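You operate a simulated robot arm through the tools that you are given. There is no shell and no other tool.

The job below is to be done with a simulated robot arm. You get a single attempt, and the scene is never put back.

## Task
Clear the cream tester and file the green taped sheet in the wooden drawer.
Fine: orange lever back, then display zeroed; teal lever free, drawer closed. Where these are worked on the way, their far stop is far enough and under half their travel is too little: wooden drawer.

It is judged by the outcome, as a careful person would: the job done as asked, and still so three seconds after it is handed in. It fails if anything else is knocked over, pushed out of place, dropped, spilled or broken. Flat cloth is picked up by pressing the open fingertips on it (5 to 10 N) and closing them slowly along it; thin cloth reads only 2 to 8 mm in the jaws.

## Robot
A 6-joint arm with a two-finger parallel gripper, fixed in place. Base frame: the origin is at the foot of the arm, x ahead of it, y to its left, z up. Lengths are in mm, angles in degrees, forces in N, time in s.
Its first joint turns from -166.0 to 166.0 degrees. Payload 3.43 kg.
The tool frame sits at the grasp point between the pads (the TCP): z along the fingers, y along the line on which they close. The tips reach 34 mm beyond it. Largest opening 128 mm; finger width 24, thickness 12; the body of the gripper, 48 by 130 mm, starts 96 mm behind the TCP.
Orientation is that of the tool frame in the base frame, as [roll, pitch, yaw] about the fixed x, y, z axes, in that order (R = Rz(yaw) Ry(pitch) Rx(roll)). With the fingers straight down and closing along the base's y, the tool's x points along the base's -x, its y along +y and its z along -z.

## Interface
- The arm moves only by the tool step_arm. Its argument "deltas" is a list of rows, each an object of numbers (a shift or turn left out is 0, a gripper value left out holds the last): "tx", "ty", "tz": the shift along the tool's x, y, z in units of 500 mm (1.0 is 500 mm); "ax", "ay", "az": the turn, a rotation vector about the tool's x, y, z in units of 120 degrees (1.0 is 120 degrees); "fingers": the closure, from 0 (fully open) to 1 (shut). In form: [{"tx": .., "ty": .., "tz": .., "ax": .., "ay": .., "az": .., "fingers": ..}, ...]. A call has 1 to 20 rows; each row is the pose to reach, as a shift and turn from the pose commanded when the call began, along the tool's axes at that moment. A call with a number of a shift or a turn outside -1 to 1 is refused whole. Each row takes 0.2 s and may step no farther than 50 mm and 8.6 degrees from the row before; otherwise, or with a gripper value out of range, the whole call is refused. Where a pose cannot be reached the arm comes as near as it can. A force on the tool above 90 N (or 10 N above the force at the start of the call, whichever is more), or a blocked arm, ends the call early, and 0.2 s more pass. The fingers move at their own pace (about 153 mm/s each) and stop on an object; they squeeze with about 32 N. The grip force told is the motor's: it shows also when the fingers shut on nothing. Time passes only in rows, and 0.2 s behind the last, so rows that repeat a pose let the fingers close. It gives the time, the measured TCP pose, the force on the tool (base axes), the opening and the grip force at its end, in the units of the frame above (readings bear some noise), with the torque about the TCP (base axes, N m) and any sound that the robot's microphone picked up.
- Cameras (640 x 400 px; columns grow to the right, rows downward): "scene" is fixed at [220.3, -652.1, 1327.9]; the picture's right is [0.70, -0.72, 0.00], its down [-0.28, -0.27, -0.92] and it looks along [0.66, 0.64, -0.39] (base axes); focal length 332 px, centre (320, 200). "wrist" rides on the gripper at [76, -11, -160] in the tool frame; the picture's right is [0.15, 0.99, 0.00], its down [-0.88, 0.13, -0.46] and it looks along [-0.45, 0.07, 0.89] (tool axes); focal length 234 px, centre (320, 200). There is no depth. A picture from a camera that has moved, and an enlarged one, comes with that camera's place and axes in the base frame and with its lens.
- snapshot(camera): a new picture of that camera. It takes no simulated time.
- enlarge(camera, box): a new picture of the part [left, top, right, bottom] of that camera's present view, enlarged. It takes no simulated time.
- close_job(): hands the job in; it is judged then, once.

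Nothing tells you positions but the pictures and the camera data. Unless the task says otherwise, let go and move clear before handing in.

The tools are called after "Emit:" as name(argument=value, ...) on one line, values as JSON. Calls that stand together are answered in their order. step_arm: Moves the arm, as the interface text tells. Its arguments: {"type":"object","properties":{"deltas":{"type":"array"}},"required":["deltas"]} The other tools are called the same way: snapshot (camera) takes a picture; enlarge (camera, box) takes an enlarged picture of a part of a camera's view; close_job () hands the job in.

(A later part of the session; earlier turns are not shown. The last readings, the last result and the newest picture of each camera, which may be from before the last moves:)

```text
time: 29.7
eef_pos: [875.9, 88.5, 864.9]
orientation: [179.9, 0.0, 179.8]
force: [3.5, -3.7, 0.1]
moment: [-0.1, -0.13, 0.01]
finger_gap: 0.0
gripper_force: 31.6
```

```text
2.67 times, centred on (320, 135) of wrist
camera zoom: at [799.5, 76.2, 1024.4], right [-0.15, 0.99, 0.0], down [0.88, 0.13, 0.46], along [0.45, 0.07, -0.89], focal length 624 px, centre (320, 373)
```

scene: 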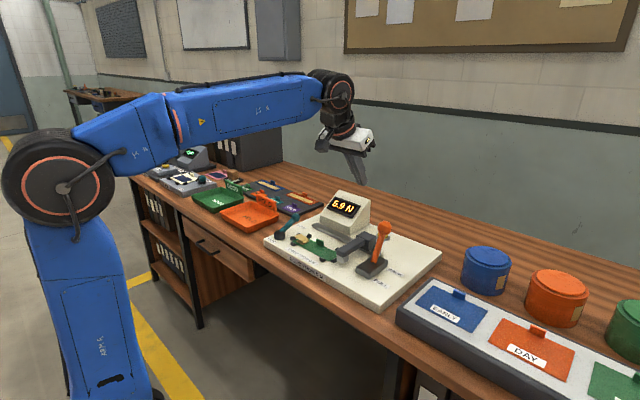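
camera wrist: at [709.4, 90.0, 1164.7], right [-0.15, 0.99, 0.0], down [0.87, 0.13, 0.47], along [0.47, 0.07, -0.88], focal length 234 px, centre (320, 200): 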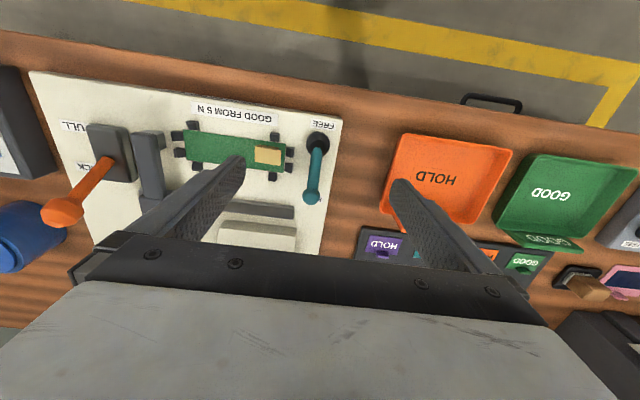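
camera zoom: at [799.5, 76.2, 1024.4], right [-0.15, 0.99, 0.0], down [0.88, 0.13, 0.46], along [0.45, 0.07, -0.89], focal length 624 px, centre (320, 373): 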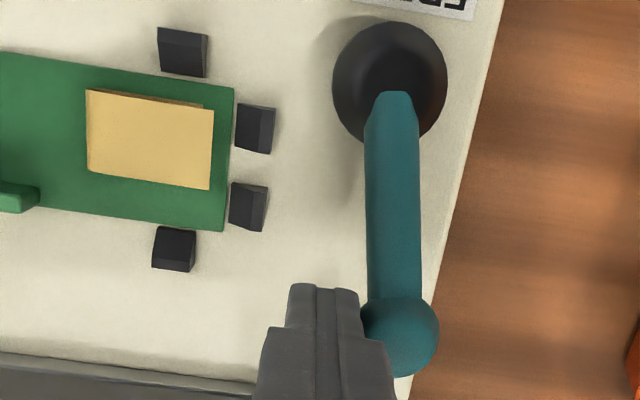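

It swivels with only ~5 N. I'll follow the arc around the hub at about (802, 101).

Emit:
step_arm(deltas=[{"tx": -0.001, "ty": 0.012}, {"tx": -0.002, "ty": 0.024}, {"tx": -0.001, "ty": 0.038}, {"tx": 0.0006, "ty": 0.051}, {"tx": 0.004, "ty": 0.064}, {"tx": 0.008, "ty": 0.077}, {"tx": 0.013, "ty": 0.09}, {"tx": 0.019, "ty": 0.102}])

Emit:
enlarge(camera="wrist", box=[200, 60, 440, 210])

Emit:
enlarge(camera="scene", box=[240, 160, 400, 260])

```text
time: 31.5
eef_pos: [868.8, 138.0, 864.2]
orientation: [179.9, 0.0, -179.9]
force: [0.2, -1.7, -0.4]
moment: [-0.05, 0.03, -0.02]
finger_gap: 0.0
gripper_force: 32.3
```

```text
2.67 times, centred on (320, 135) of wrist
camera zoom: at [790.5, 127.2, 1024.5], right [-0.15, 0.99, 0.0], down [0.88, 0.13, 0.46], along [0.45, 0.07, -0.89], focal length 624 px, centre (320, 373)
```

zoom: 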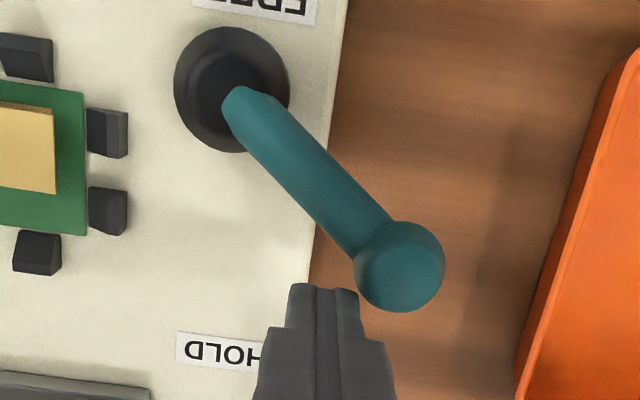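

```text
4.00 times, centred on (320, 210) of scene
camera zoom: at [220.3, -652.1, 1327.9], right [0.7, -0.72, 0.0], down [-0.28, -0.27, -0.92], along [0.66, 0.64, -0.39], focal length 1328 px, centre (320, 160)
```

zoom: 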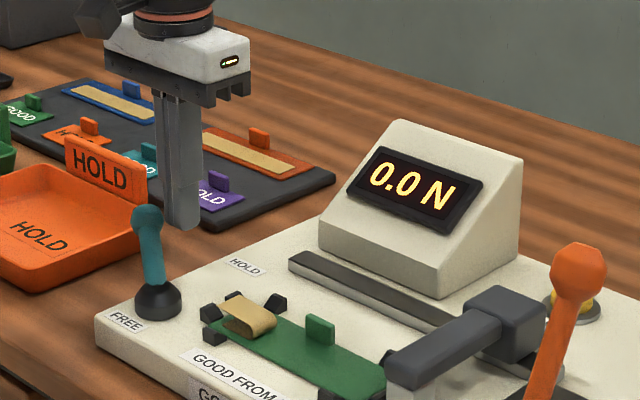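

Swinging fine, now ~50° round. Continuing along the arc toward FREE.

Emit:
step_arm(deltas=[{"tx": 0.006, "ty": 0.014}, {"tx": 0.014, "ty": 0.026}, {"tx": 0.023, "ty": 0.036}, {"tx": 0.033, "ty": 0.045}, {"tx": 0.044, "ty": 0.053}, {"tx": 0.056, "ty": 0.06}, {"tx": 0.068, "ty": 0.066}, {"tx": 0.08, "ty": 0.071}])

Emit:
enlarge(camera="wrist", box=[200, 60, 440, 210])

Emit:
enlarge(camera="scene", box=[240, 160, 400, 260])

```text
time: 32.6
eef_pos: [855.5, 157.9, 865.3]
orientation: [-179.7, 0.9, 179.6]
force: [41.0, -37.4, -6.0]
moment: [-1.2, -1.31, -0.07]
finger_gap: 0.0
gripper_force: 32.1
stopped in row 5: the force on the tool passed its limit at 104 N (the readings are from after the stop); the commanded pose is now the measured one
```

```text
2.67 times, centred on (320, 135) of wrist
camera zoom: at [776.7, 147.2, 1024.5], right [-0.14, 0.99, -0.01], down [0.87, 0.13, 0.47], along [0.47, 0.06, -0.88], focal length 624 px, centre (320, 373)
```

zoom: 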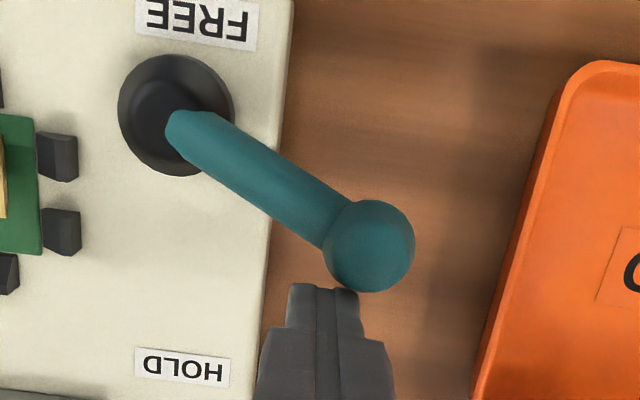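

```text
4.00 times, centred on (320, 210) of scene
camera zoom: at [220.3, -652.1, 1327.9], right [0.7, -0.72, 0.0], down [-0.28, -0.27, -0.92], along [0.66, 0.64, -0.39], focal length 1328 px, centre (320, 160)
```

zoom: 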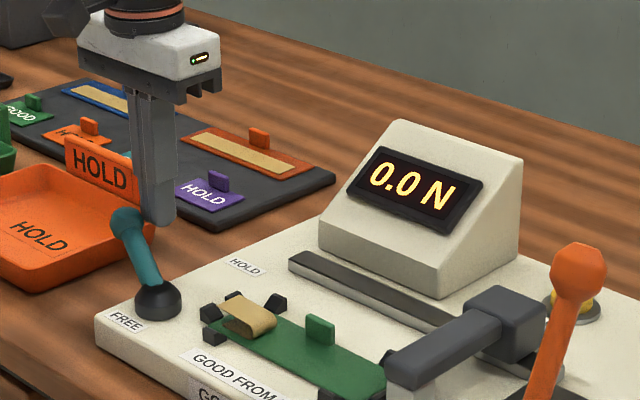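

The lever stopped at about 70°, the same angle as the gray gauge's, so this is its FREE stop. Backing off and rising, then looking at the drawer.

Emit:
step_arm(deltas=[{"tx": -0.03, "ty": -0.02, "ay": 0.0075}, {"tx": -0.06, "ty": -0.04, "ay": 0.0075}, {"tx": -0.06, "ty": -0.04, "tz": -0.09, "ay": 0.0075}, {"tx": -0.06, "ty": -0.04, "tz": -0.18, "ay": 0.0075}, {"tx": -0.03, "ty": 0.0, "tz": -0.24, "ay": 0.0075}, {"tx": 0.06, "ty": 0.03, "tz": -0.26, "ay": 0.0075, "fingers": 0}, {"tx": 0.15, "ty": 0.06, "tz": -0.28, "ay": 0.0075, "fingers": 0}, {"tx": 0.24, "ty": 0.09, "tz": -0.28, "ay": 0.0075, "fingers": 0}, {"tx": 0.33, "ty": 0.12, "tz": -0.28, "ay": 0.0075, "fingers": 0}, {"tx": 0.42, "ty": 0.15, "tz": -0.28, "ay": 0.0075, "fingers": 0}, {"tx": 0.5, "ty": 0.18, "tz": -0.28, "ay": 0.0075, "fingers": 0}, {"tx": 0.58, "ty": 0.21, "tz": -0.28, "ay": 0.0075, "fingers": 0}, {"tx": 0.58, "ty": 0.3, "tz": -0.28, "ay": 0.0075, "fingers": 0}, {"tx": 0.58, "ty": 0.39, "tz": -0.28, "ay": 0.0075, "fingers": 0}, {"tx": 0.58, "ty": 0.48, "tz": -0.28, "ay": 0.0075, "fingers": 0}, {"tx": 0.58, "ty": 0.54, "tz": -0.28, "ay": 0.0075, "fingers": 0}, {"tx": 0.58, "ty": 0.54, "tz": -0.28, "ay": 0.0075, "fingers": 0}])

Emit:
snapshot(camera="wrist")

Emit:
enlarge(camera="scene", box=[160, 180, 320, 280])

Emit:
snapshot(camera="scene")

```text
time: 36.2
eef_pos: [563.9, 434.9, 1003.7]
orientation: [-179.9, -0.2, 179.8]
force: [-0.1, -0.6, -1.1]
moment: [0.02, -0.04, 0.0]
finger_gap: 127.9
gripper_force: 0.1
```

```text
taken
camera wrist: at [488.0, 423.4, 1163.4], right [-0.14, 0.99, 0.0], down [0.88, 0.13, 0.45], along [0.45, 0.06, -0.89], focal length 234 px, centre (320, 200)
```

wrist: 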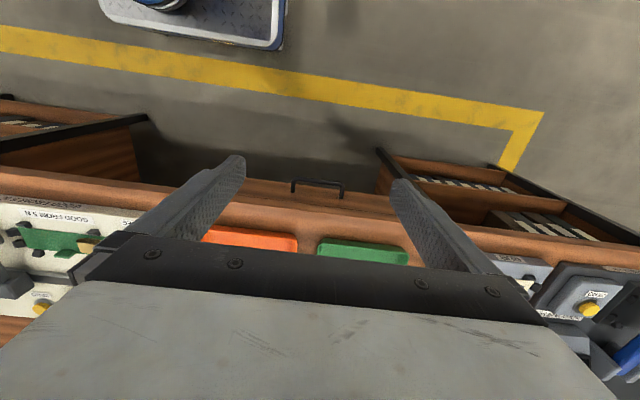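

```text
4.00 times, centred on (240, 230) of scene
camera zoom: at [220.3, -652.1, 1327.9], right [0.7, -0.72, 0.0], down [-0.28, -0.27, -0.92], along [0.66, 0.64, -0.39], focal length 1328 px, centre (640, 80)
```

zoom: 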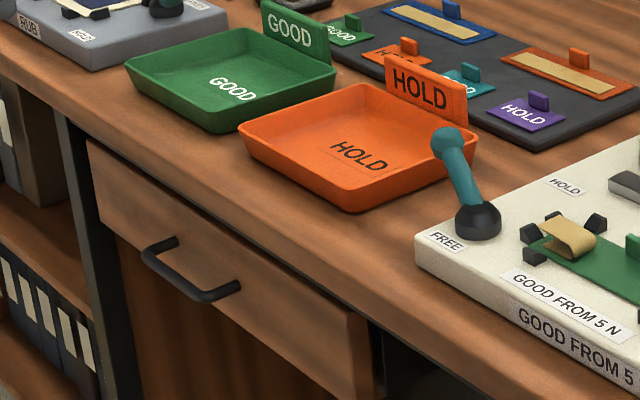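

```text
taken
```

scene: 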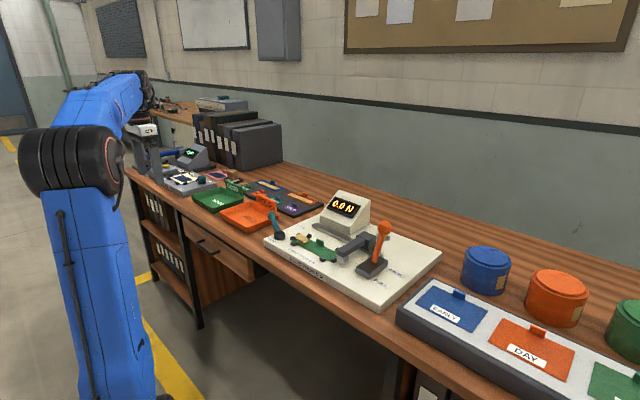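

The handle is a bow bar sticking out toward the robot. Zooming in for measurement.

Emit:
enlarge(camera="wrist", box=[240, 140, 400, 240])

Emit:
enlarge(camera="scene", box=[175, 210, 255, 260])

```text
4.00 times, centred on (320, 190) of wrist
camera zoom: at [488.0, 423.4, 1163.4], right [-0.14, 0.99, 0.0], down [0.88, 0.13, 0.45], along [0.45, 0.06, -0.89], focal length 937 px, centre (320, 240)
```

zoom: 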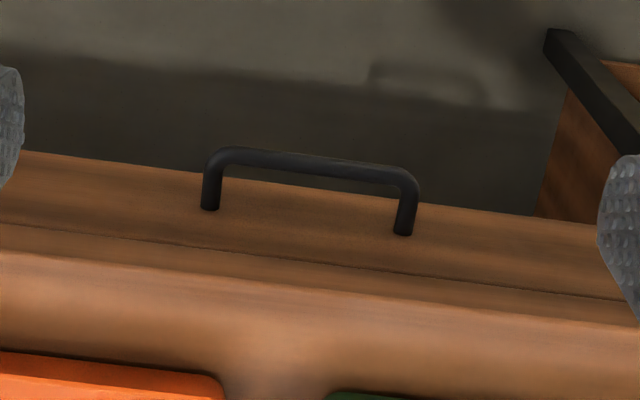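

```text
8.00 times, centred on (215, 235) of scene
camera zoom: at [220.3, -652.1, 1327.9], right [0.7, -0.72, 0.0], down [-0.28, -0.27, -0.92], along [0.66, 0.64, -0.39], focal length 2655 px, centre (1160, -80)
```

zoom: 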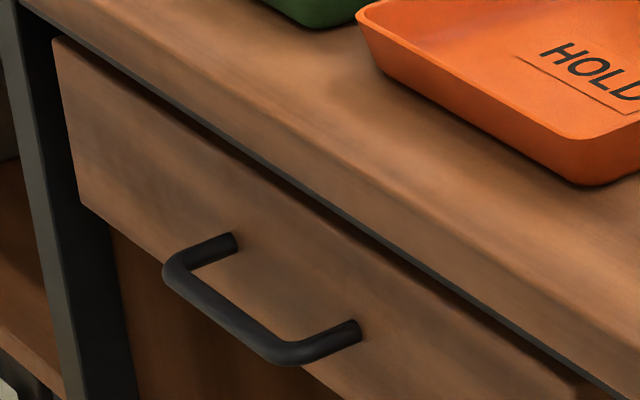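

The handle bar is at about (701, 447, 650), with ~28 mm of room behind it, tucked slightly under the bench lip. I'll turn the gripper so it closes in the vertical plane, tilted about 70° forward, to grip the bar from the front.

Emit:
step_arm(deltas=[{"az": 0.07}, {"az": 0.14}, {"az": 0.21}, {"az": 0.28}, {"az": 0.35}, {"az": 0.42}, {"az": 0.49}, {"az": 0.56}, {"az": 0.63}, {"az": 0.7}, {"az": 0.75}, {"az": 0.75}])

Emit:
snapshot(camera="wrist")

Emit:
snapshot(camera="scene")

```text
time: 38.8
eef_pos: [561.3, 432.9, 1003.5]
orientation: [-179.7, 0.2, 89.6]
force: [0.0, -0.3, -0.8]
moment: [0.01, 0.05, 0.01]
finger_gap: 127.7
gripper_force: 0.0
```

```text
taken
camera wrist: at [550.9, 508.1, 1162.4], right [0.99, 0.14, 0.0], down [0.13, -0.88, 0.46], along [0.06, -0.45, -0.89], focal length 234 px, centre (320, 200)
```

wrist: 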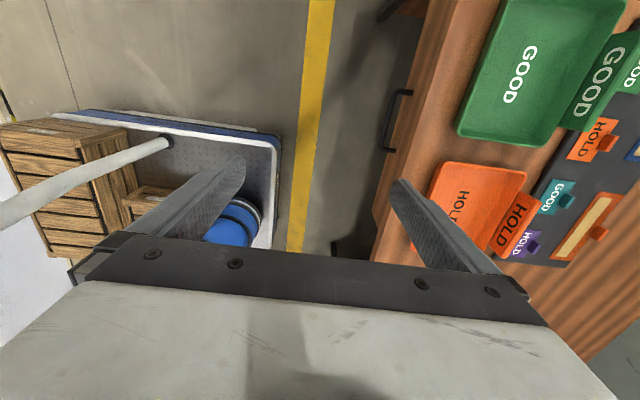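

```text
taken
```

scene: 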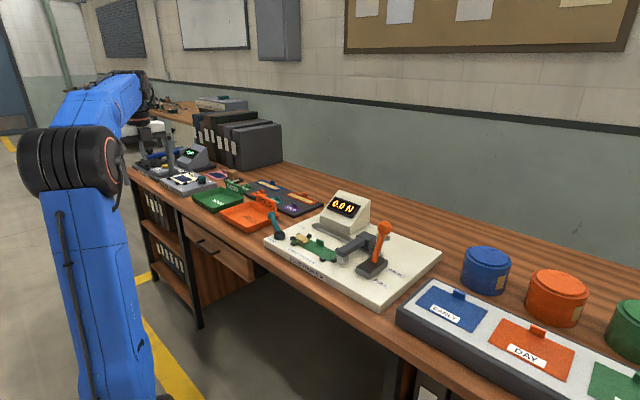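

Orientation is as planned. Now tilting the tool forward 70° in place.

Emit:
step_arm(deltas=[{"ax": -0.065, "fingers": 0.656}, {"ax": -0.13}, {"ax": -0.195}, {"ax": -0.26}, {"ax": -0.325}, {"ax": -0.39}, {"ax": -0.455}, {"ax": -0.52}, {"ax": -0.583}, {"ax": -0.583}])

Emit:
snapshot(camera="wrist")

Emit:
snapshot(camera="scene")

```text
time: 41.0
eef_pos: [608.6, 425.8, 1099.6]
orientation: [114.2, 3.7, 91.6]
force: [-0.9, -0.6, -0.3]
moment: [-0.02, 0.04, 0.03]
finger_gap: 44.1
gripper_force: 0.1
out of reach, approached as far as the arm can: row 6, 7, 8, 9, 10
```

```text
taken
camera wrist: at [455.2, 500.3, 1150.4], right [0.4, 0.22, 0.89], down [-0.34, -0.87, 0.36], along [0.85, -0.45, -0.27], focal length 234 px, centre (320, 200)
```

wrist: 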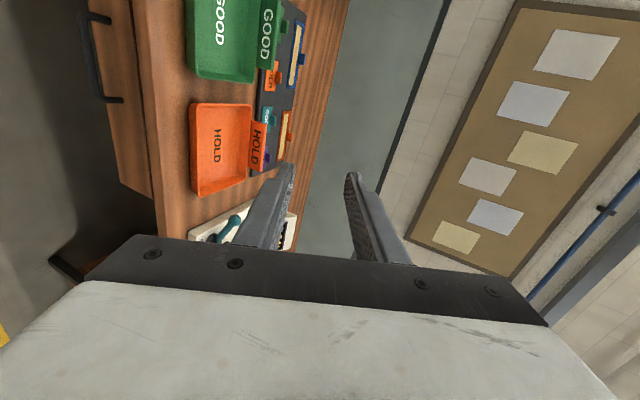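

```text
taken
```

scene: 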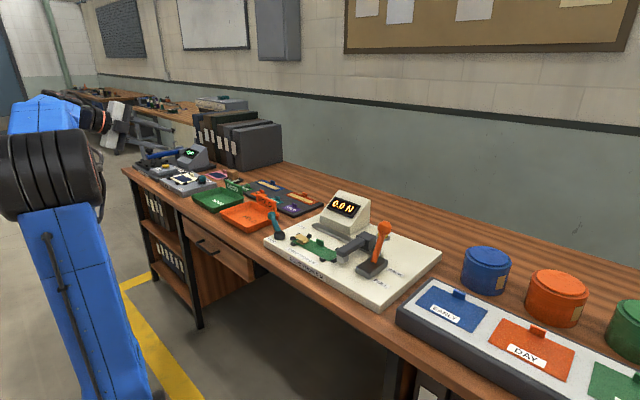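

The arm can't reach a 70° tilt here. A smaller tilt of about 38° is still enough to clear the bench lip, so I'll return to that.

Emit:
step_arm(deltas=[{"ax": 0.065}, {"ax": 0.13}, {"ax": 0.195}, {"ax": 0.267}, {"ax": 0.267}])

Emit:
snapshot(camera="wrist")

```text
time: 42.2
eef_pos: [606.9, 423.6, 1100.9]
orientation: [146.4, 3.7, 91.7]
force: [0.1, -0.3, 0.6]
moment: [-0.01, 0.01, 0.01]
finger_gap: 44.2
gripper_force: 0.1
```

```text
taken
camera wrist: at [506.4, 506.0, 1221.4], right [0.82, 0.2, 0.54], down [-0.12, -0.85, 0.51], along [0.56, -0.48, -0.67], focal length 234 px, centre (320, 200)
```

wrist: 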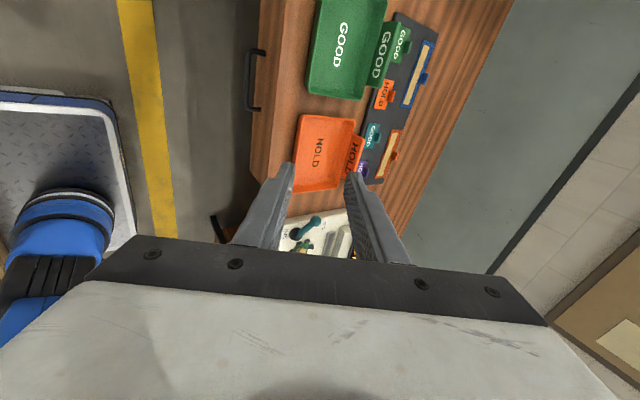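

Now I square the orientation up (tilt ~38°) and then descend toward the handle.

Emit:
step_arm(deltas=[{"ax": -0.018, "ay": 0.009, "az": 0.0145}, {"ax": -0.037, "ay": 0.0178, "az": 0.0288}, {"ax": -0.037, "ay": 0.0178, "az": 0.0288}])

```text
time: 43.0
eef_pos: [606.2, 425.4, 1100.2]
orientation: [141.8, -0.1, 90.1]
force: [-0.5, 0.1, 0.2]
moment: [0.01, 0.04, -0.03]
finger_gap: 44.1
gripper_force: 0.2
```

Orientation is now (141.8, 0, 90). Descending straight down to z≈800 in front of the handle.

Emit:
step_arm(deltas=[{"tx": 0.01, "ty": -0.053, "tz": 0.0674}, {"tx": 0.02, "ty": -0.106, "tz": 0.1347}, {"tx": 0.03, "ty": -0.159, "tz": 0.2021}, {"tx": 0.044, "ty": -0.212, "tz": 0.2695}, {"tx": 0.044, "ty": -0.265, "tz": 0.3369}, {"tx": 0.044, "ty": -0.318, "tz": 0.4042}, {"tx": 0.044, "ty": -0.371, "tz": 0.4716}, {"tx": 0.044, "ty": -0.371, "tz": 0.4716}])

Emit:
snapshot(camera="wrist")

Emit:
snapshot(camera="scene")

```text
time: 44.8
eef_pos: [637.3, 439.7, 831.9]
orientation: [143.7, 0.7, 91.6]
force: [-0.5, -1.2, 0.0]
moment: [0.01, -0.01, 0.01]
finger_gap: 44.0
gripper_force: 0.0
out of reach, approached as far as the arm can: row 5, 6, 7, 8
```

```text
taken
camera wrist: at [531.4, 514.0, 952.9], right [0.79, 0.18, 0.58], down [-0.14, -0.88, 0.46], along [0.59, -0.44, -0.67], focal length 234 px, centre (320, 200)
```

wrist: 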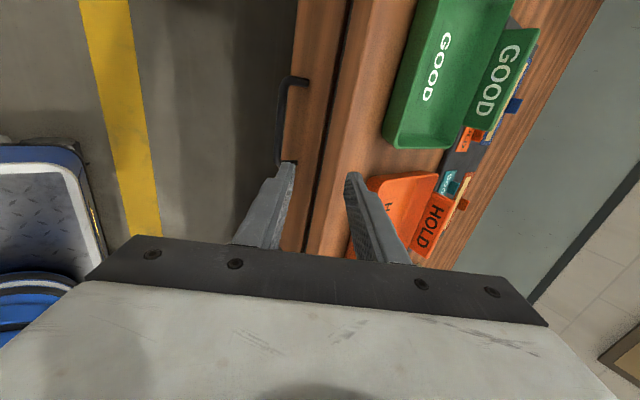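

```text
taken
```

scene: 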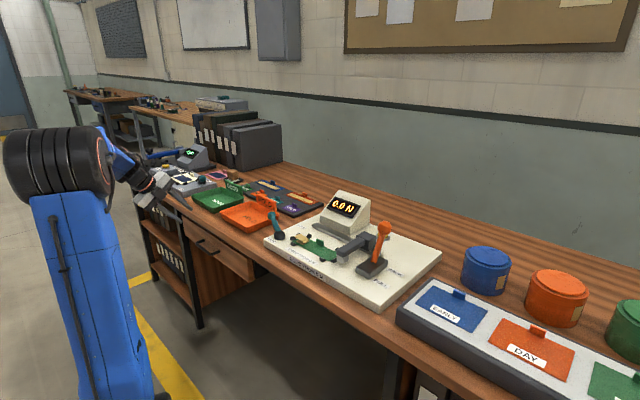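

The arm hit a joint limit on the way down in this wrist configuration. I'll go up, straighten, turn the gripper 180° about its axis (same closing plane, other wrist branch), and try the tilt again.

Emit:
step_arm(deltas=[{"ty": 0.055, "tz": -0.068}, {"ty": 0.11, "tz": -0.136}, {"ty": 0.165, "tz": -0.204}, {"ty": 0.22, "tz": -0.272, "ax": 0.06}, {"ty": 0.22, "tz": -0.272, "ax": 0.12}, {"ty": 0.22, "tz": -0.272, "ax": 0.18}, {"ty": 0.22, "tz": -0.272, "ax": 0.24}, {"ty": 0.22, "tz": -0.272, "ax": 0.302}, {"ty": 0.22, "tz": -0.272, "ax": 0.302}])

Emit:
step_arm(deltas=[{"az": -0.07}, {"az": -0.14}, {"az": -0.21}, {"az": -0.28}, {"az": -0.35}, {"az": -0.42}, {"az": -0.49}, {"az": -0.56}, {"az": -0.63}, {"az": -0.7}, {"az": -0.75}])

Emit:
step_arm(deltas=[{"az": -0.07}, {"az": -0.14}, {"az": -0.21}, {"az": -0.28}, {"az": -0.35}, {"az": -0.42}, {"az": -0.49}, {"az": -0.56}, {"az": -0.63}, {"az": -0.7}, {"az": -0.75}])

```text
time: 46.8
eef_pos: [639.9, 440.0, 1006.8]
orientation: [178.1, -0.1, 90.2]
force: [0.2, 0.6, 0.1]
moment: [0.01, 0.0, -0.02]
finger_gap: 44.2
gripper_force: 0.1
```

```text
time: 49.2
eef_pos: [638.9, 438.7, 1005.9]
orientation: [179.9, 2.0, -179.8]
force: [-0.4, -0.2, -0.2]
moment: [0.0, -0.01, -0.03]
finger_gap: 44.1
gripper_force: 0.0
```

```text
time: 51.6
eef_pos: [639.0, 440.2, 1007.4]
orientation: [-178.1, 0.2, -89.8]
force: [-0.2, -0.6, 0.5]
moment: [0.01, -0.01, -0.01]
finger_gap: 44.0
gripper_force: 0.1
```

Now tilting forward in this branch.

Emit:
step_arm(deltas=[{"ax": 0.06}, {"ax": 0.12}, {"ax": 0.18}, {"ax": 0.24}, {"ax": 0.3}, {"ax": 0.36}, {"ax": 0.42}])

Emit:
snapshot(camera="scene")

```text
time: 53.2
eef_pos: [639.3, 439.4, 1005.4]
orientation: [-127.6, 0.2, -89.9]
force: [0.2, 0.5, -0.2]
moment: [0.0, 0.04, 0.01]
finger_gap: 44.1
gripper_force: 0.2
```

```text
taken
```

scene: 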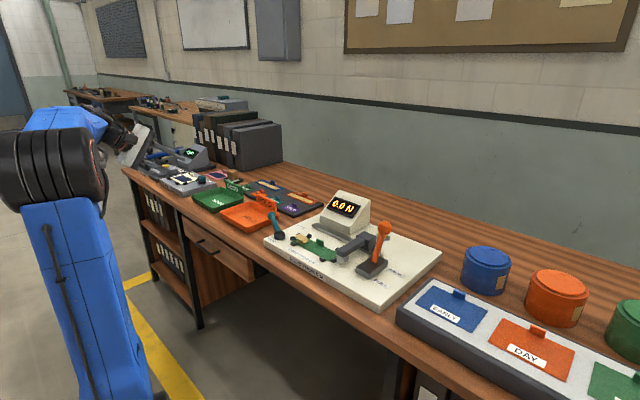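

This branch reaches 52° tilt. Testing the descent toward handle height.

Emit:
step_arm(deltas=[{"ty": 0.06, "tz": 0.046}, {"ty": 0.119, "tz": 0.0915}, {"ty": 0.178, "tz": 0.137}, {"ty": 0.2376, "tz": 0.183}, {"ty": 0.2376, "tz": 0.183}])

```text
time: 54.4
eef_pos: [640.0, 438.5, 855.2]
orientation: [-127.7, 0.1, -90.0]
force: [0.1, 0.3, -1.0]
moment: [0.01, 0.0, -0.03]
finger_gap: 43.9
gripper_force: 0.0
```

No limit now. Taking a view to refine the handle position.

Emit:
snapshot(camera="wrist")

Emit:
enlarge(camera="wrist", box=[280, 20, 520, 170])

```text
taken
camera wrist: at [519.4, 362.7, 961.8], right [-0.6, -0.15, -0.78], down [-0.44, 0.88, 0.18], along [0.66, 0.45, -0.6], focal length 234 px, centre (320, 200)
```

wrist: 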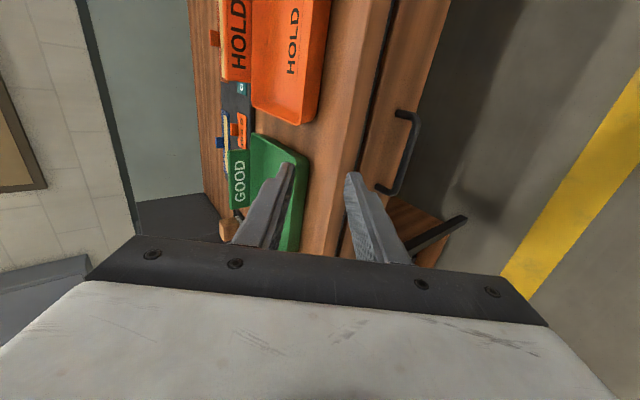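

```text
2.67 times, centred on (400, 95) of wrist
camera zoom: at [519.4, 362.7, 961.8], right [-0.6, -0.15, -0.78], down [-0.44, 0.88, 0.18], along [0.66, 0.45, -0.6], focal length 624 px, centre (107, 480)
```

zoom: 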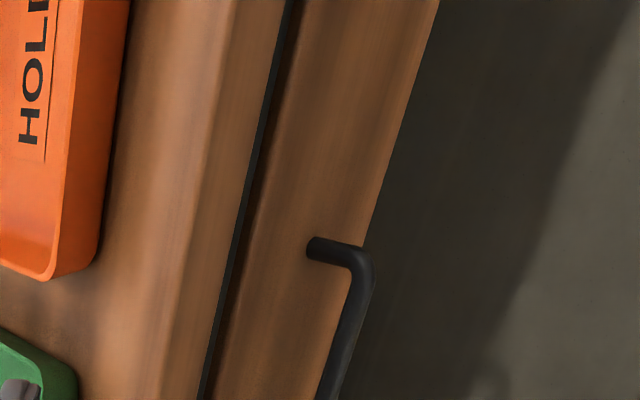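

The handle bar is confirmed at x≈700, z≈650, y 389–505. I'll go to a pre-grasp point 80 mm back, narrow the fingers, and then advance along the tool axis.

Emit:
step_arm(deltas=[{"tx": -0.004, "ty": 0.067, "tz": 0.037, "fingers": 0.734}, {"tx": -0.008, "ty": 0.134, "tz": 0.0735}, {"tx": -0.012, "ty": 0.201, "tz": 0.11}, {"tx": -0.017, "ty": 0.268, "tz": 0.147}, {"tx": -0.017, "ty": 0.268, "tz": 0.147}])

Emit:
snapshot(camera="wrist")

Emit:
enlarge(camera="scene", box=[120, 180, 280, 280])

```text
time: 55.6
eef_pos: [614.0, 446.6, 705.7]
orientation: [-127.7, 0.1, -90.0]
force: [1.3, -0.2, -0.5]
moment: [0.03, 0.0, -0.01]
finger_gap: 34.0
gripper_force: 0.1
```

```text
taken
camera wrist: at [493.6, 370.5, 811.5], right [-0.6, -0.15, -0.78], down [-0.44, 0.88, 0.18], along [0.66, 0.45, -0.6], focal length 234 px, centre (320, 200)
```

wrist: 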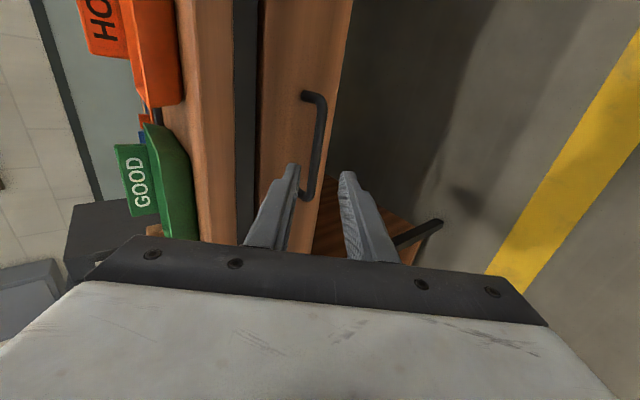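

```text
4.00 times, centred on (200, 230) of scene
camera zoom: at [220.3, -652.1, 1327.9], right [0.7, -0.72, 0.0], down [-0.28, -0.27, -0.92], along [0.66, 0.64, -0.39], focal length 1328 px, centre (800, 80)
```

zoom: 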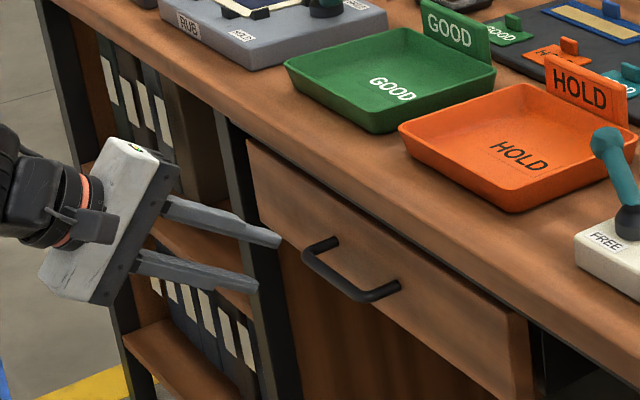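

Let me measure the bar precisely from this closer view before going in.

Emit:
enlarge(camera="wrist", box=[240, 80, 400, 180])

Emit:
enlarge(camera="wrist", box=[260, 140, 388, 220])

Emit:
enlarge(camera="scene", box=[160, 215, 240, 265])

```text
4.00 times, centred on (320, 130) of wrist
camera zoom: at [493.6, 370.5, 811.5], right [-0.6, -0.15, -0.78], down [-0.44, 0.88, 0.18], along [0.66, 0.45, -0.6], focal length 937 px, centre (320, 480)
```

zoom: 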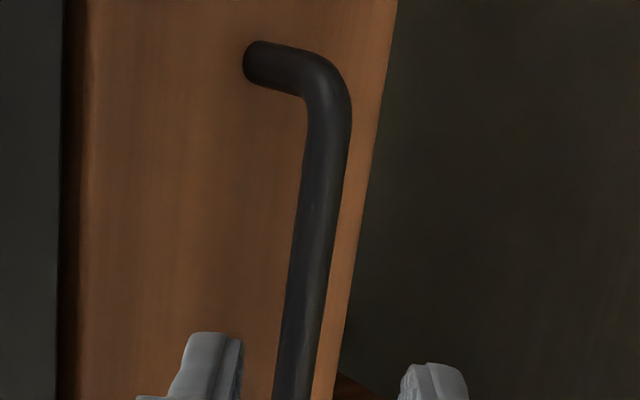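

```text
5.00 times, centred on (324, 180) of wrist
camera zoom: at [493.6, 370.5, 811.5], right [-0.6, -0.15, -0.78], down [-0.44, 0.88, 0.18], along [0.66, 0.45, -0.6], focal length 1171 px, centre (300, 300)
```

zoom: 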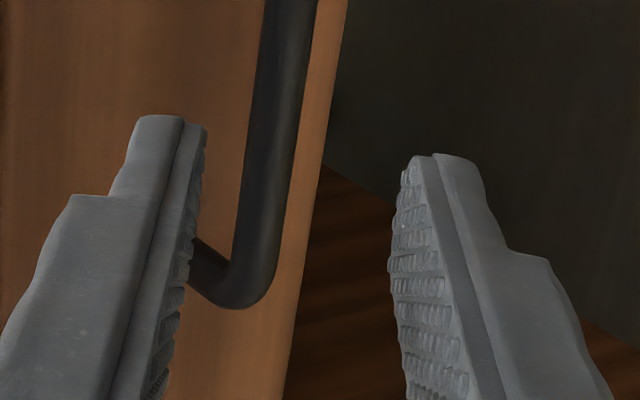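

```text
8.00 times, centred on (200, 240) of scene
camera zoom: at [220.3, -652.1, 1327.9], right [0.7, -0.72, 0.0], down [-0.28, -0.27, -0.92], along [0.66, 0.64, -0.39], focal length 2655 px, centre (1280, -120)
```

zoom: 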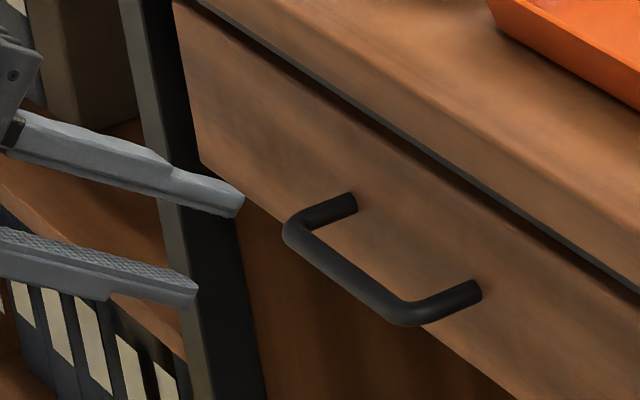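

The bar sits on the fingers' mid-plane at about (703, 447, 637). I'll shift 9 mm outward so the inner finger clears the drawer face, then advance ~90 mm.

Emit:
step_arm(deltas=[{"ty": 0.018, "tz": 0.03}, {"ty": 0.018, "tz": 0.08}, {"ty": 0.018, "tz": 0.12}, {"ty": 0.018, "tz": 0.14}, {"ty": 0.018, "tz": 0.16}])

Emit:
enlarge(camera="wrist", box=[240, 100, 400, 200])

Emit:
enlarge(camera="scene", box=[160, 215, 240, 265])

```text
time: 56.8
eef_pos: [672.9, 449.9, 650.4]
orientation: [-127.6, 0.1, -90.0]
force: [1.8, 1.5, 5.8]
moment: [-0.06, -0.23, 0.07]
finger_gap: 37.6
gripper_force: 2.9
```

```text
4.00 times, centred on (320, 150) of wrist
camera zoom: at [552.7, 373.2, 755.3], right [-0.6, -0.15, -0.78], down [-0.44, 0.88, 0.18], along [0.66, 0.45, -0.6], focal length 937 px, centre (320, 400)
```

zoom: 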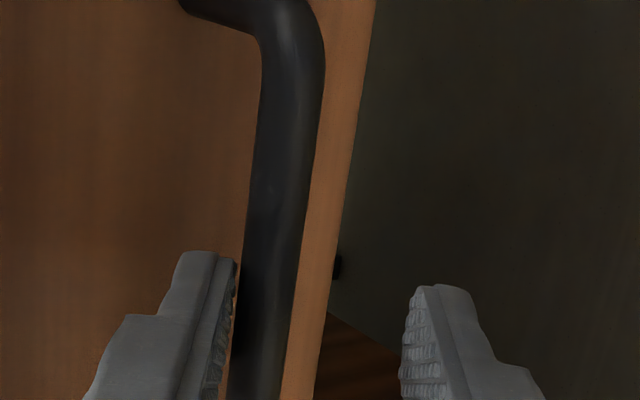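

```text
8.00 times, centred on (200, 240) of scene
camera zoom: at [220.3, -652.1, 1327.9], right [0.7, -0.72, 0.0], down [-0.28, -0.27, -0.92], along [0.66, 0.64, -0.39], focal length 2655 px, centre (1280, -120)
```

zoom: 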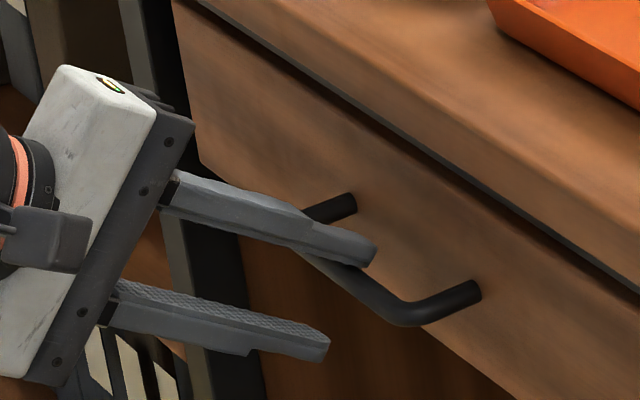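

The inner finger is touching the top of the bar already, so I'll re-centre slightly and close on it.

Emit:
step_arm(deltas=[{"ty": -0.014, "tz": 0.0}, {"ty": -0.014, "tz": 0.01}, {"ty": -0.014, "tz": 0.01, "fingers": 0.85}, {"ty": -0.014, "tz": 0.01, "fingers": 1}, {"ty": -0.014, "tz": 0.01, "fingers": 1}, {"ty": -0.014, "tz": 0.01, "fingers": 1}])

Emit:
enlarge(camera="wrist", box=[240, 100, 400, 200])

Emit:
enlarge(camera="scene", box=[160, 215, 240, 265])

```text
time: 58.2
eef_pos: [680.3, 448.9, 655.6]
orientation: [-127.4, 0.3, -89.9]
force: [0.4, -1.0, 63.6]
moment: [-0.76, -1.29, 0.17]
finger_gap: 11.6
gripper_force: 45.2
```

```text
4.00 times, centred on (320, 150) of wrist
camera zoom: at [559.6, 372.2, 761.2], right [-0.6, -0.14, -0.79], down [-0.44, 0.88, 0.18], along [0.67, 0.45, -0.59], focal length 937 px, centre (320, 400)
```

zoom: 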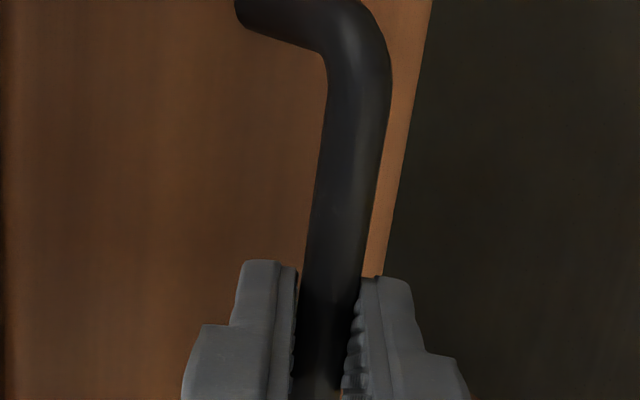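

```text
8.00 times, centred on (200, 240) of scene
camera zoom: at [220.3, -652.1, 1327.9], right [0.7, -0.72, 0.0], down [-0.28, -0.27, -0.92], along [0.66, 0.64, -0.39], focal length 2655 px, centre (1280, -120)
```

zoom: 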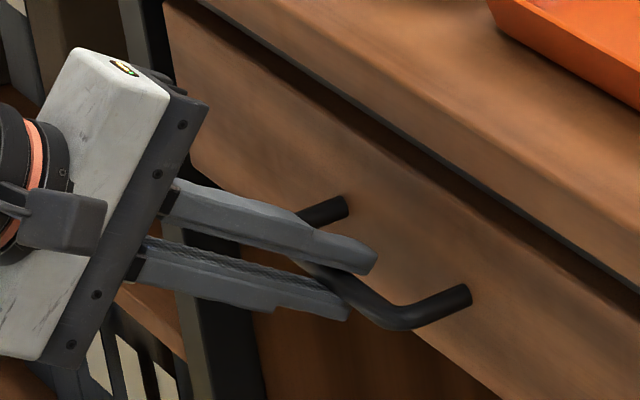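

Gripped (11.6 mm bar), but I'm pressing down on it with ~60 N; relieving that first.

Emit:
step_arm(deltas=[{"ty": -0.005, "tz": -0.004, "fingers": 1}, {"ty": -0.0095, "tz": -0.0073, "fingers": 1}, {"ty": -0.0095, "tz": -0.0073, "fingers": 1}])

```text
time: 59.0
eef_pos: [678.9, 449.2, 657.1]
orientation: [-127.8, 0.0, -89.7]
force: [-1.5, 13.4, 3.8]
moment: [0.64, 0.0, 1.62]
finger_gap: 11.8
gripper_force: 45.1
```

Load is low now. Pulling the drawer straight out along −x.

Emit:
step_arm(deltas=[{"ty": 0.0122, "tz": -0.0159, "fingers": 1}, {"ty": 0.0305, "tz": -0.0397}, {"ty": 0.0487, "tz": -0.0634}, {"ty": 0.067, "tz": -0.0872}, {"ty": 0.0853, "tz": -0.111}, {"ty": 0.1035, "tz": -0.1348}, {"ty": 0.1218, "tz": -0.1586}])

Emit:
enlarge(camera="scene", box=[120, 180, 280, 280])

```text
time: 60.6
eef_pos: [582.4, 448.1, 656.4]
orientation: [-127.7, 0.0, -89.9]
force: [0.3, 31.1, -35.6]
moment: [0.12, 0.59, 0.94]
finger_gap: 11.7
gripper_force: 45.1
```

```text
4.00 times, centred on (200, 230) of scene
camera zoom: at [220.3, -652.1, 1327.9], right [0.7, -0.72, 0.0], down [-0.28, -0.27, -0.92], along [0.66, 0.64, -0.39], focal length 1328 px, centre (800, 80)
```

zoom: 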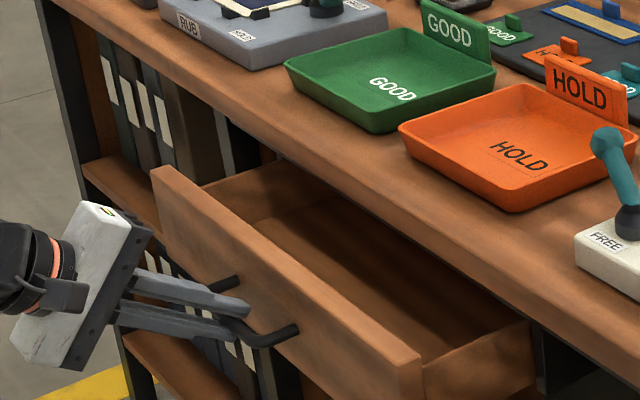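

The drawer is sliding out smoothly. Continuing with small corrections for sideways load, until its far stop.

Emit:
step_arm(deltas=[{"tx": -0.004, "ty": 0.017, "tz": -0.0122}, {"tx": -0.004, "ty": 0.0353, "tz": -0.036}, {"tx": -0.004, "ty": 0.0535, "tz": -0.0597}, {"tx": -0.004, "ty": 0.0718, "tz": -0.0835}, {"tx": -0.004, "ty": 0.0901, "tz": -0.1073}, {"tx": -0.004, "ty": 0.1083, "tz": -0.1311}, {"tx": -0.004, "ty": 0.1266, "tz": -0.1549}])

Emit:
enlarge(camera="scene", box=[120, 180, 280, 280])

```text
time: 62.2
eef_pos: [480.9, 449.2, 656.3]
orientation: [-127.7, 0.0, -90.0]
force: [1.4, -33.3, 38.0]
moment: [-0.96, -0.73, -0.16]
finger_gap: 11.9
gripper_force: 45.0
```

```text
4.00 times, centred on (200, 230) of scene
camera zoom: at [220.3, -652.1, 1327.9], right [0.7, -0.72, 0.0], down [-0.28, -0.27, -0.92], along [0.66, 0.64, -0.39], focal length 1328 px, centre (800, 80)
```

zoom: 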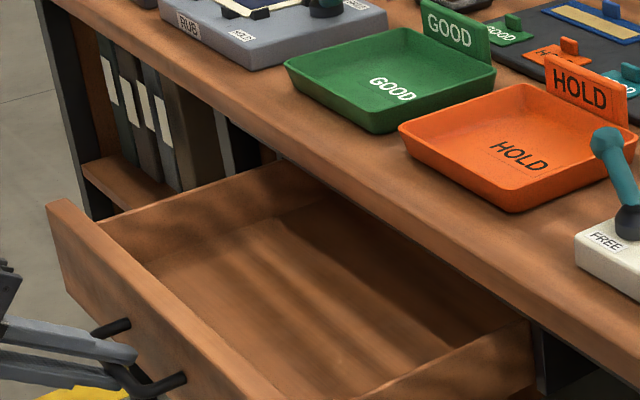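

About 200 mm open with plenty of room. Pulling a bit more, gently, to find the stop.

Emit:
step_arm(deltas=[{"tx": 0.002, "ty": 0.0098, "tz": -0.0177}, {"tx": 0.002, "ty": 0.022, "tz": -0.0335}, {"tx": 0.002, "ty": 0.0341, "tz": -0.0494}, {"tx": 0.002, "ty": 0.0463, "tz": -0.0652}, {"tx": 0.002, "ty": 0.0585, "tz": -0.0811}])

Emit:
snapshot(camera="scene")

```text
time: 63.4
eef_pos: [429.3, 448.4, 656.4]
orientation: [-127.8, 0.0, -90.0]
force: [-1.4, -25.0, 1.5]
moment: [-0.14, 0.05, 0.83]
finger_gap: 11.5
gripper_force: 44.8
```

```text
taken
```

scene: 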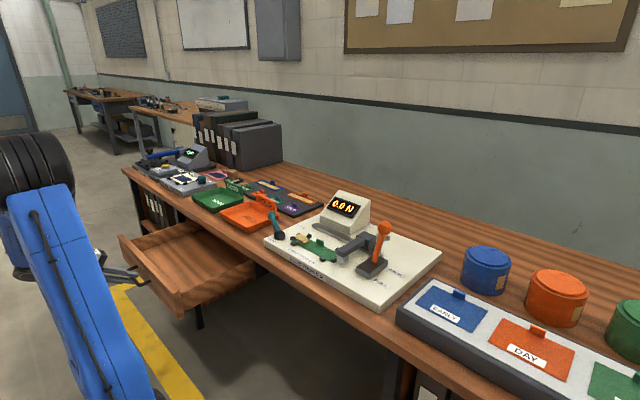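

Still sliding freely at ~250 mm. I'll try a little more toward the stop.

Emit:
step_arm(deltas=[{"tx": 0.003, "ty": 0.0122, "tz": -0.0159}, {"tx": 0.003, "ty": 0.0244, "tz": -0.0317}, {"tx": 0.003, "ty": 0.0365, "tz": -0.0476}, {"tx": 0.003, "ty": 0.0487, "tz": -0.0634}])

Emit:
enlarge(camera="scene", box=[80, 180, 280, 305])

```text
time: 64.3
eef_pos: [405.5, 449.0, 663.5]
orientation: [-126.8, 0.2, -90.2]
force: [61.3, -0.6, 15.7]
moment: [-0.73, -1.5, 0.79]
finger_gap: 11.8
gripper_force: 44.8
stopped in row 4: the force on the tool passed its limit at 104 N (the readings are from after the stop); the commanded pose is now the measured one
```

```text
3.20 times, centred on (180, 242) of scene
camera zoom: at [220.3, -652.1, 1327.9], right [0.7, -0.72, 0.0], down [-0.28, -0.27, -0.92], along [0.66, 0.64, -0.39], focal length 1062 px, centre (768, 64)
```

zoom: 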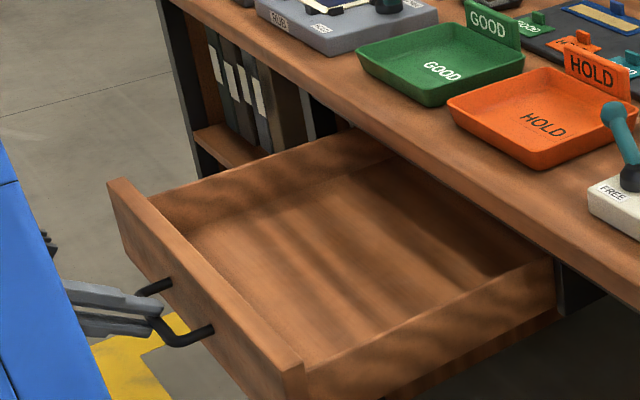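

That's the far stop (about 270 mm out). Relaxing, opening the fingers a little, and backing off along the tool axis.

Emit:
step_arm(deltas=[{"ty": -0.008, "tz": 0.0095, "fingers": 1}, {"ty": -0.008, "tz": 0.0095, "fingers": 0.77}, {"ty": -0.008, "tz": 0.0095, "fingers": 0.77}, {"ty": -0.008, "tz": -0.02, "fingers": 0.77}, {"ty": -0.008, "tz": -0.05, "fingers": 0.77}, {"ty": -0.008, "tz": -0.08, "fingers": 0.77}])

Emit:
enlarge(camera="scene", box=[80, 180, 280, 305])

Emit:
snapshot(camera="wrist")

```text
time: 65.7
eef_pos: [373.2, 449.8, 689.2]
orientation: [-127.1, 0.3, -90.0]
force: [-0.2, -0.7, -0.1]
moment: [-0.03, 0.02, 0.0]
finger_gap: 29.3
gripper_force: 0.0
```

```text
3.20 times, centred on (180, 242) of scene
camera zoom: at [220.3, -652.1, 1327.9], right [0.7, -0.72, 0.0], down [-0.28, -0.27, -0.92], along [0.66, 0.64, -0.39], focal length 1062 px, centre (768, 64)
```

zoom: 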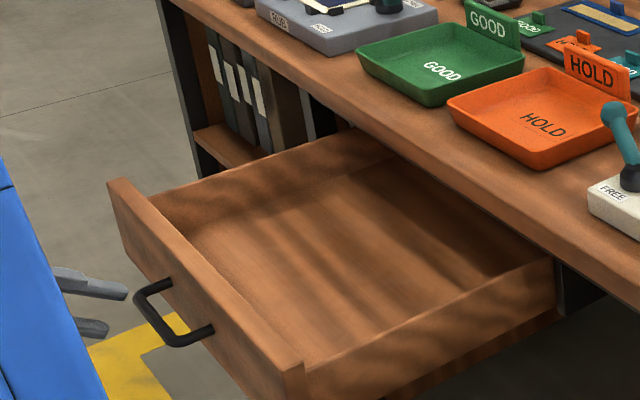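

```text
taken
camera wrist: at [252.3, 372.9, 794.1], right [-0.6, -0.14, -0.79], down [-0.44, 0.88, 0.18], along [0.67, 0.45, -0.59], focal length 234 px, centre (320, 200)
```

wrist: 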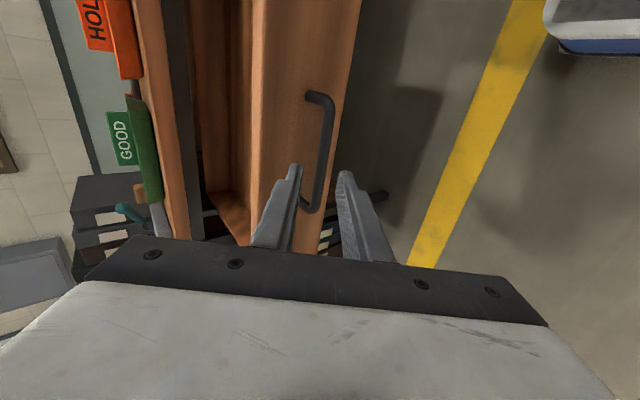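

The drawer stays fully open and the fingers are free of the handle. Retreating a bit more and rising clear.

Emit:
step_arm(deltas=[{"tz": -0.03}, {"ty": -0.0718, "tz": -0.0843}, {"ty": -0.1436, "tz": -0.1385}, {"ty": -0.2155, "tz": -0.1928}, {"ty": -0.3075, "tz": -0.1871}, {"ty": -0.3995, "tz": -0.1814}, {"ty": -0.4916, "tz": -0.1758}, {"ty": -0.5836, "tz": -0.1702}, {"ty": -0.6757, "tz": -0.1645}, {"ty": -0.6757, "tz": -0.1645}])

Emit:
snapshot(camera="scene")

```text
time: 67.9
eef_pos: [512.4, 446.0, 1008.8]
orientation: [-127.1, 0.3, -90.0]
force: [0.6, -0.1, 0.0]
moment: [0.0, 0.0, 0.01]
finger_gap: 29.4
gripper_force: 0.1
```

```text
taken
```

scene: 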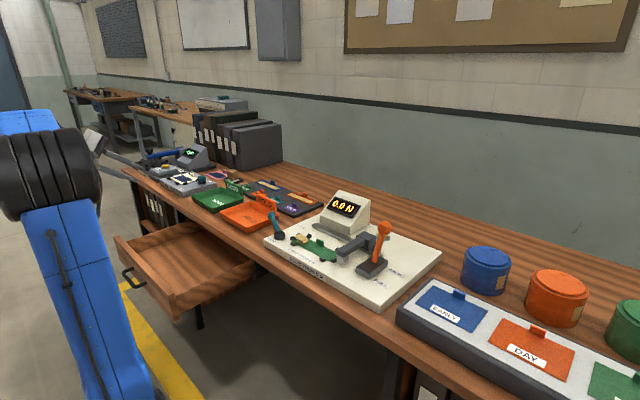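

Now straightening the tool (fingers down, closing along x — which also suits the sheet's tab) and looking into the drawer.

Emit:
step_arm(deltas=[{"ax": -0.065}, {"ax": -0.13}, {"ax": -0.195}, {"ax": -0.26}, {"ax": -0.325}, {"ax": -0.39}, {"ax": -0.441}, {"ax": -0.441, "fingers": 0.5}])

Emit:
snapshot(camera="wrist")

```text
time: 69.7
eef_pos: [512.8, 447.5, 1008.7]
orientation: [179.9, 0.3, -90.0]
force: [0.1, 0.2, 0.6]
moment: [0.0, -0.03, -0.04]
finger_gap: 64.0
gripper_force: 0.1
```

```text
taken
camera wrist: at [522.6, 370.9, 1167.6], right [-0.99, -0.15, 0.0], down [-0.13, 0.88, 0.46], along [-0.07, 0.46, -0.89], focal length 234 px, centre (320, 200)
```

wrist: 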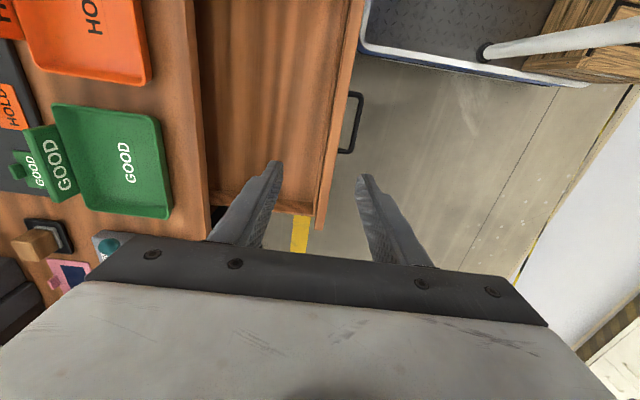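

I see the drawer interior is empty and accessible. Now moving over to the sheet's tab at the tester.

Emit:
step_arm(deltas=[{"tx": 0.0726, "ty": -0.0503}, {"tx": 0.1452, "ty": -0.1006}, {"tx": 0.2178, "ty": -0.1509}, {"tx": 0.2905, "ty": -0.2012}, {"tx": 0.3631, "ty": -0.2515}, {"tx": 0.4357, "ty": -0.3018}, {"tx": 0.5083, "ty": -0.3522}, {"tx": 0.5809, "ty": -0.4025}, {"tx": 0.6535, "ty": -0.4528}, {"tx": 0.7262, "ty": -0.5031}, {"tx": 0.7988, "ty": -0.5534}, {"tx": 0.8714, "ty": -0.6037}, {"tx": 0.944, "ty": -0.654}, {"tx": 0.944, "ty": -0.654}])

Emit:
snapshot(camera="wrist")

Emit:
enlarge(camera="scene", box=[255, 190, 375, 265])

```text
time: 72.7
eef_pos: [840.8, -24.5, 1006.5]
orientation: [179.9, 0.4, -89.9]
force: [-0.4, 0.0, 0.1]
moment: [0.01, -0.02, 0.0]
finger_gap: 63.9
gripper_force: 0.0
```

```text
taken
camera wrist: at [851.0, -100.8, 1165.4], right [-0.99, -0.15, 0.0], down [-0.13, 0.88, 0.46], along [-0.07, 0.46, -0.89], focal length 234 px, centre (320, 200)
```

wrist: 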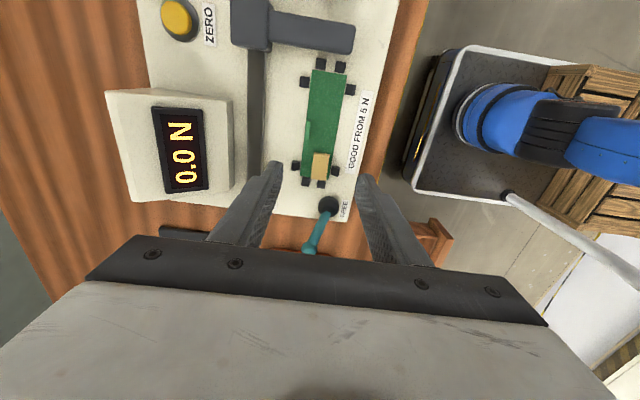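

```text
5.33 times, centred on (315, 228) of scene
camera zoom: at [220.3, -652.1, 1327.9], right [0.7, -0.72, 0.0], down [-0.28, -0.27, -0.92], along [0.66, 0.64, -0.39], focal length 1770 px, centre (347, 53)
```

zoom: 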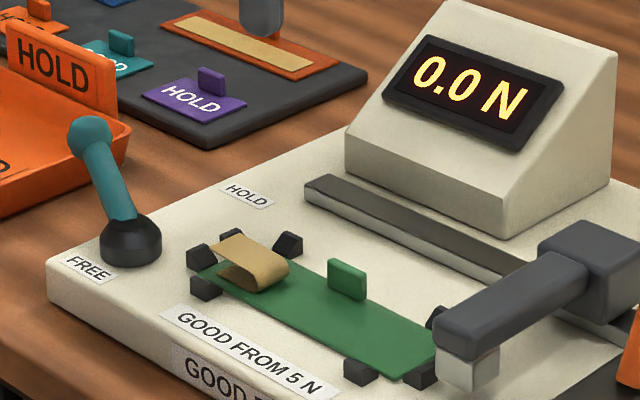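

Emit:
enlarge(camera="wrist", box=[250, 50, 410, 150])

Emit:
enlarge(camera="wrist", box=[250, 110, 410, 210])

```text
4.00 times, centred on (330, 100) of wrist
camera zoom: at [851.0, -100.8, 1165.4], right [-0.99, -0.15, 0.0], down [-0.13, 0.88, 0.46], along [-0.07, 0.46, -0.89], focal length 937 px, centre (280, 600)
```

zoom: 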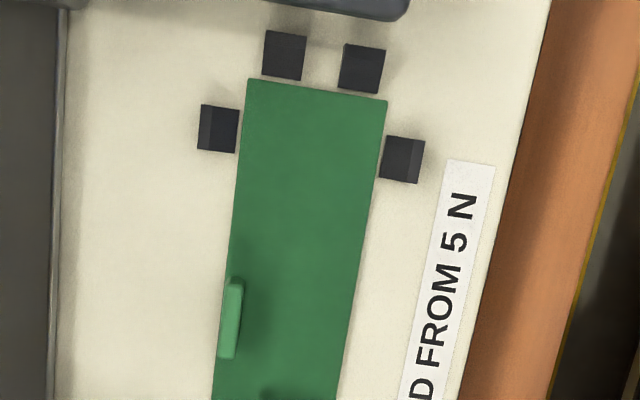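

```text
4.00 times, centred on (330, 160) of wrist
camera zoom: at [851.0, -100.8, 1165.4], right [-0.99, -0.15, 0.0], down [-0.13, 0.88, 0.46], along [-0.07, 0.46, -0.89], focal length 937 px, centre (280, 360)
```

zoom: 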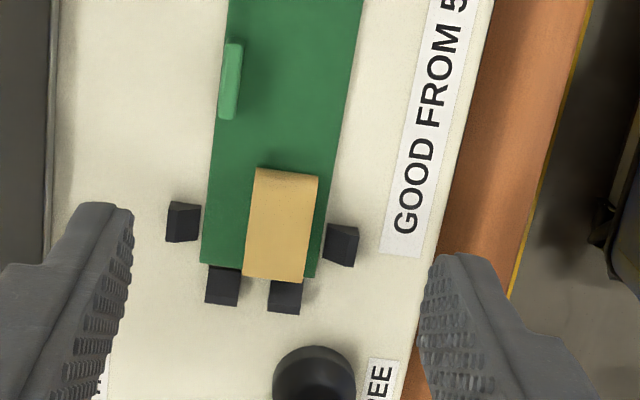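

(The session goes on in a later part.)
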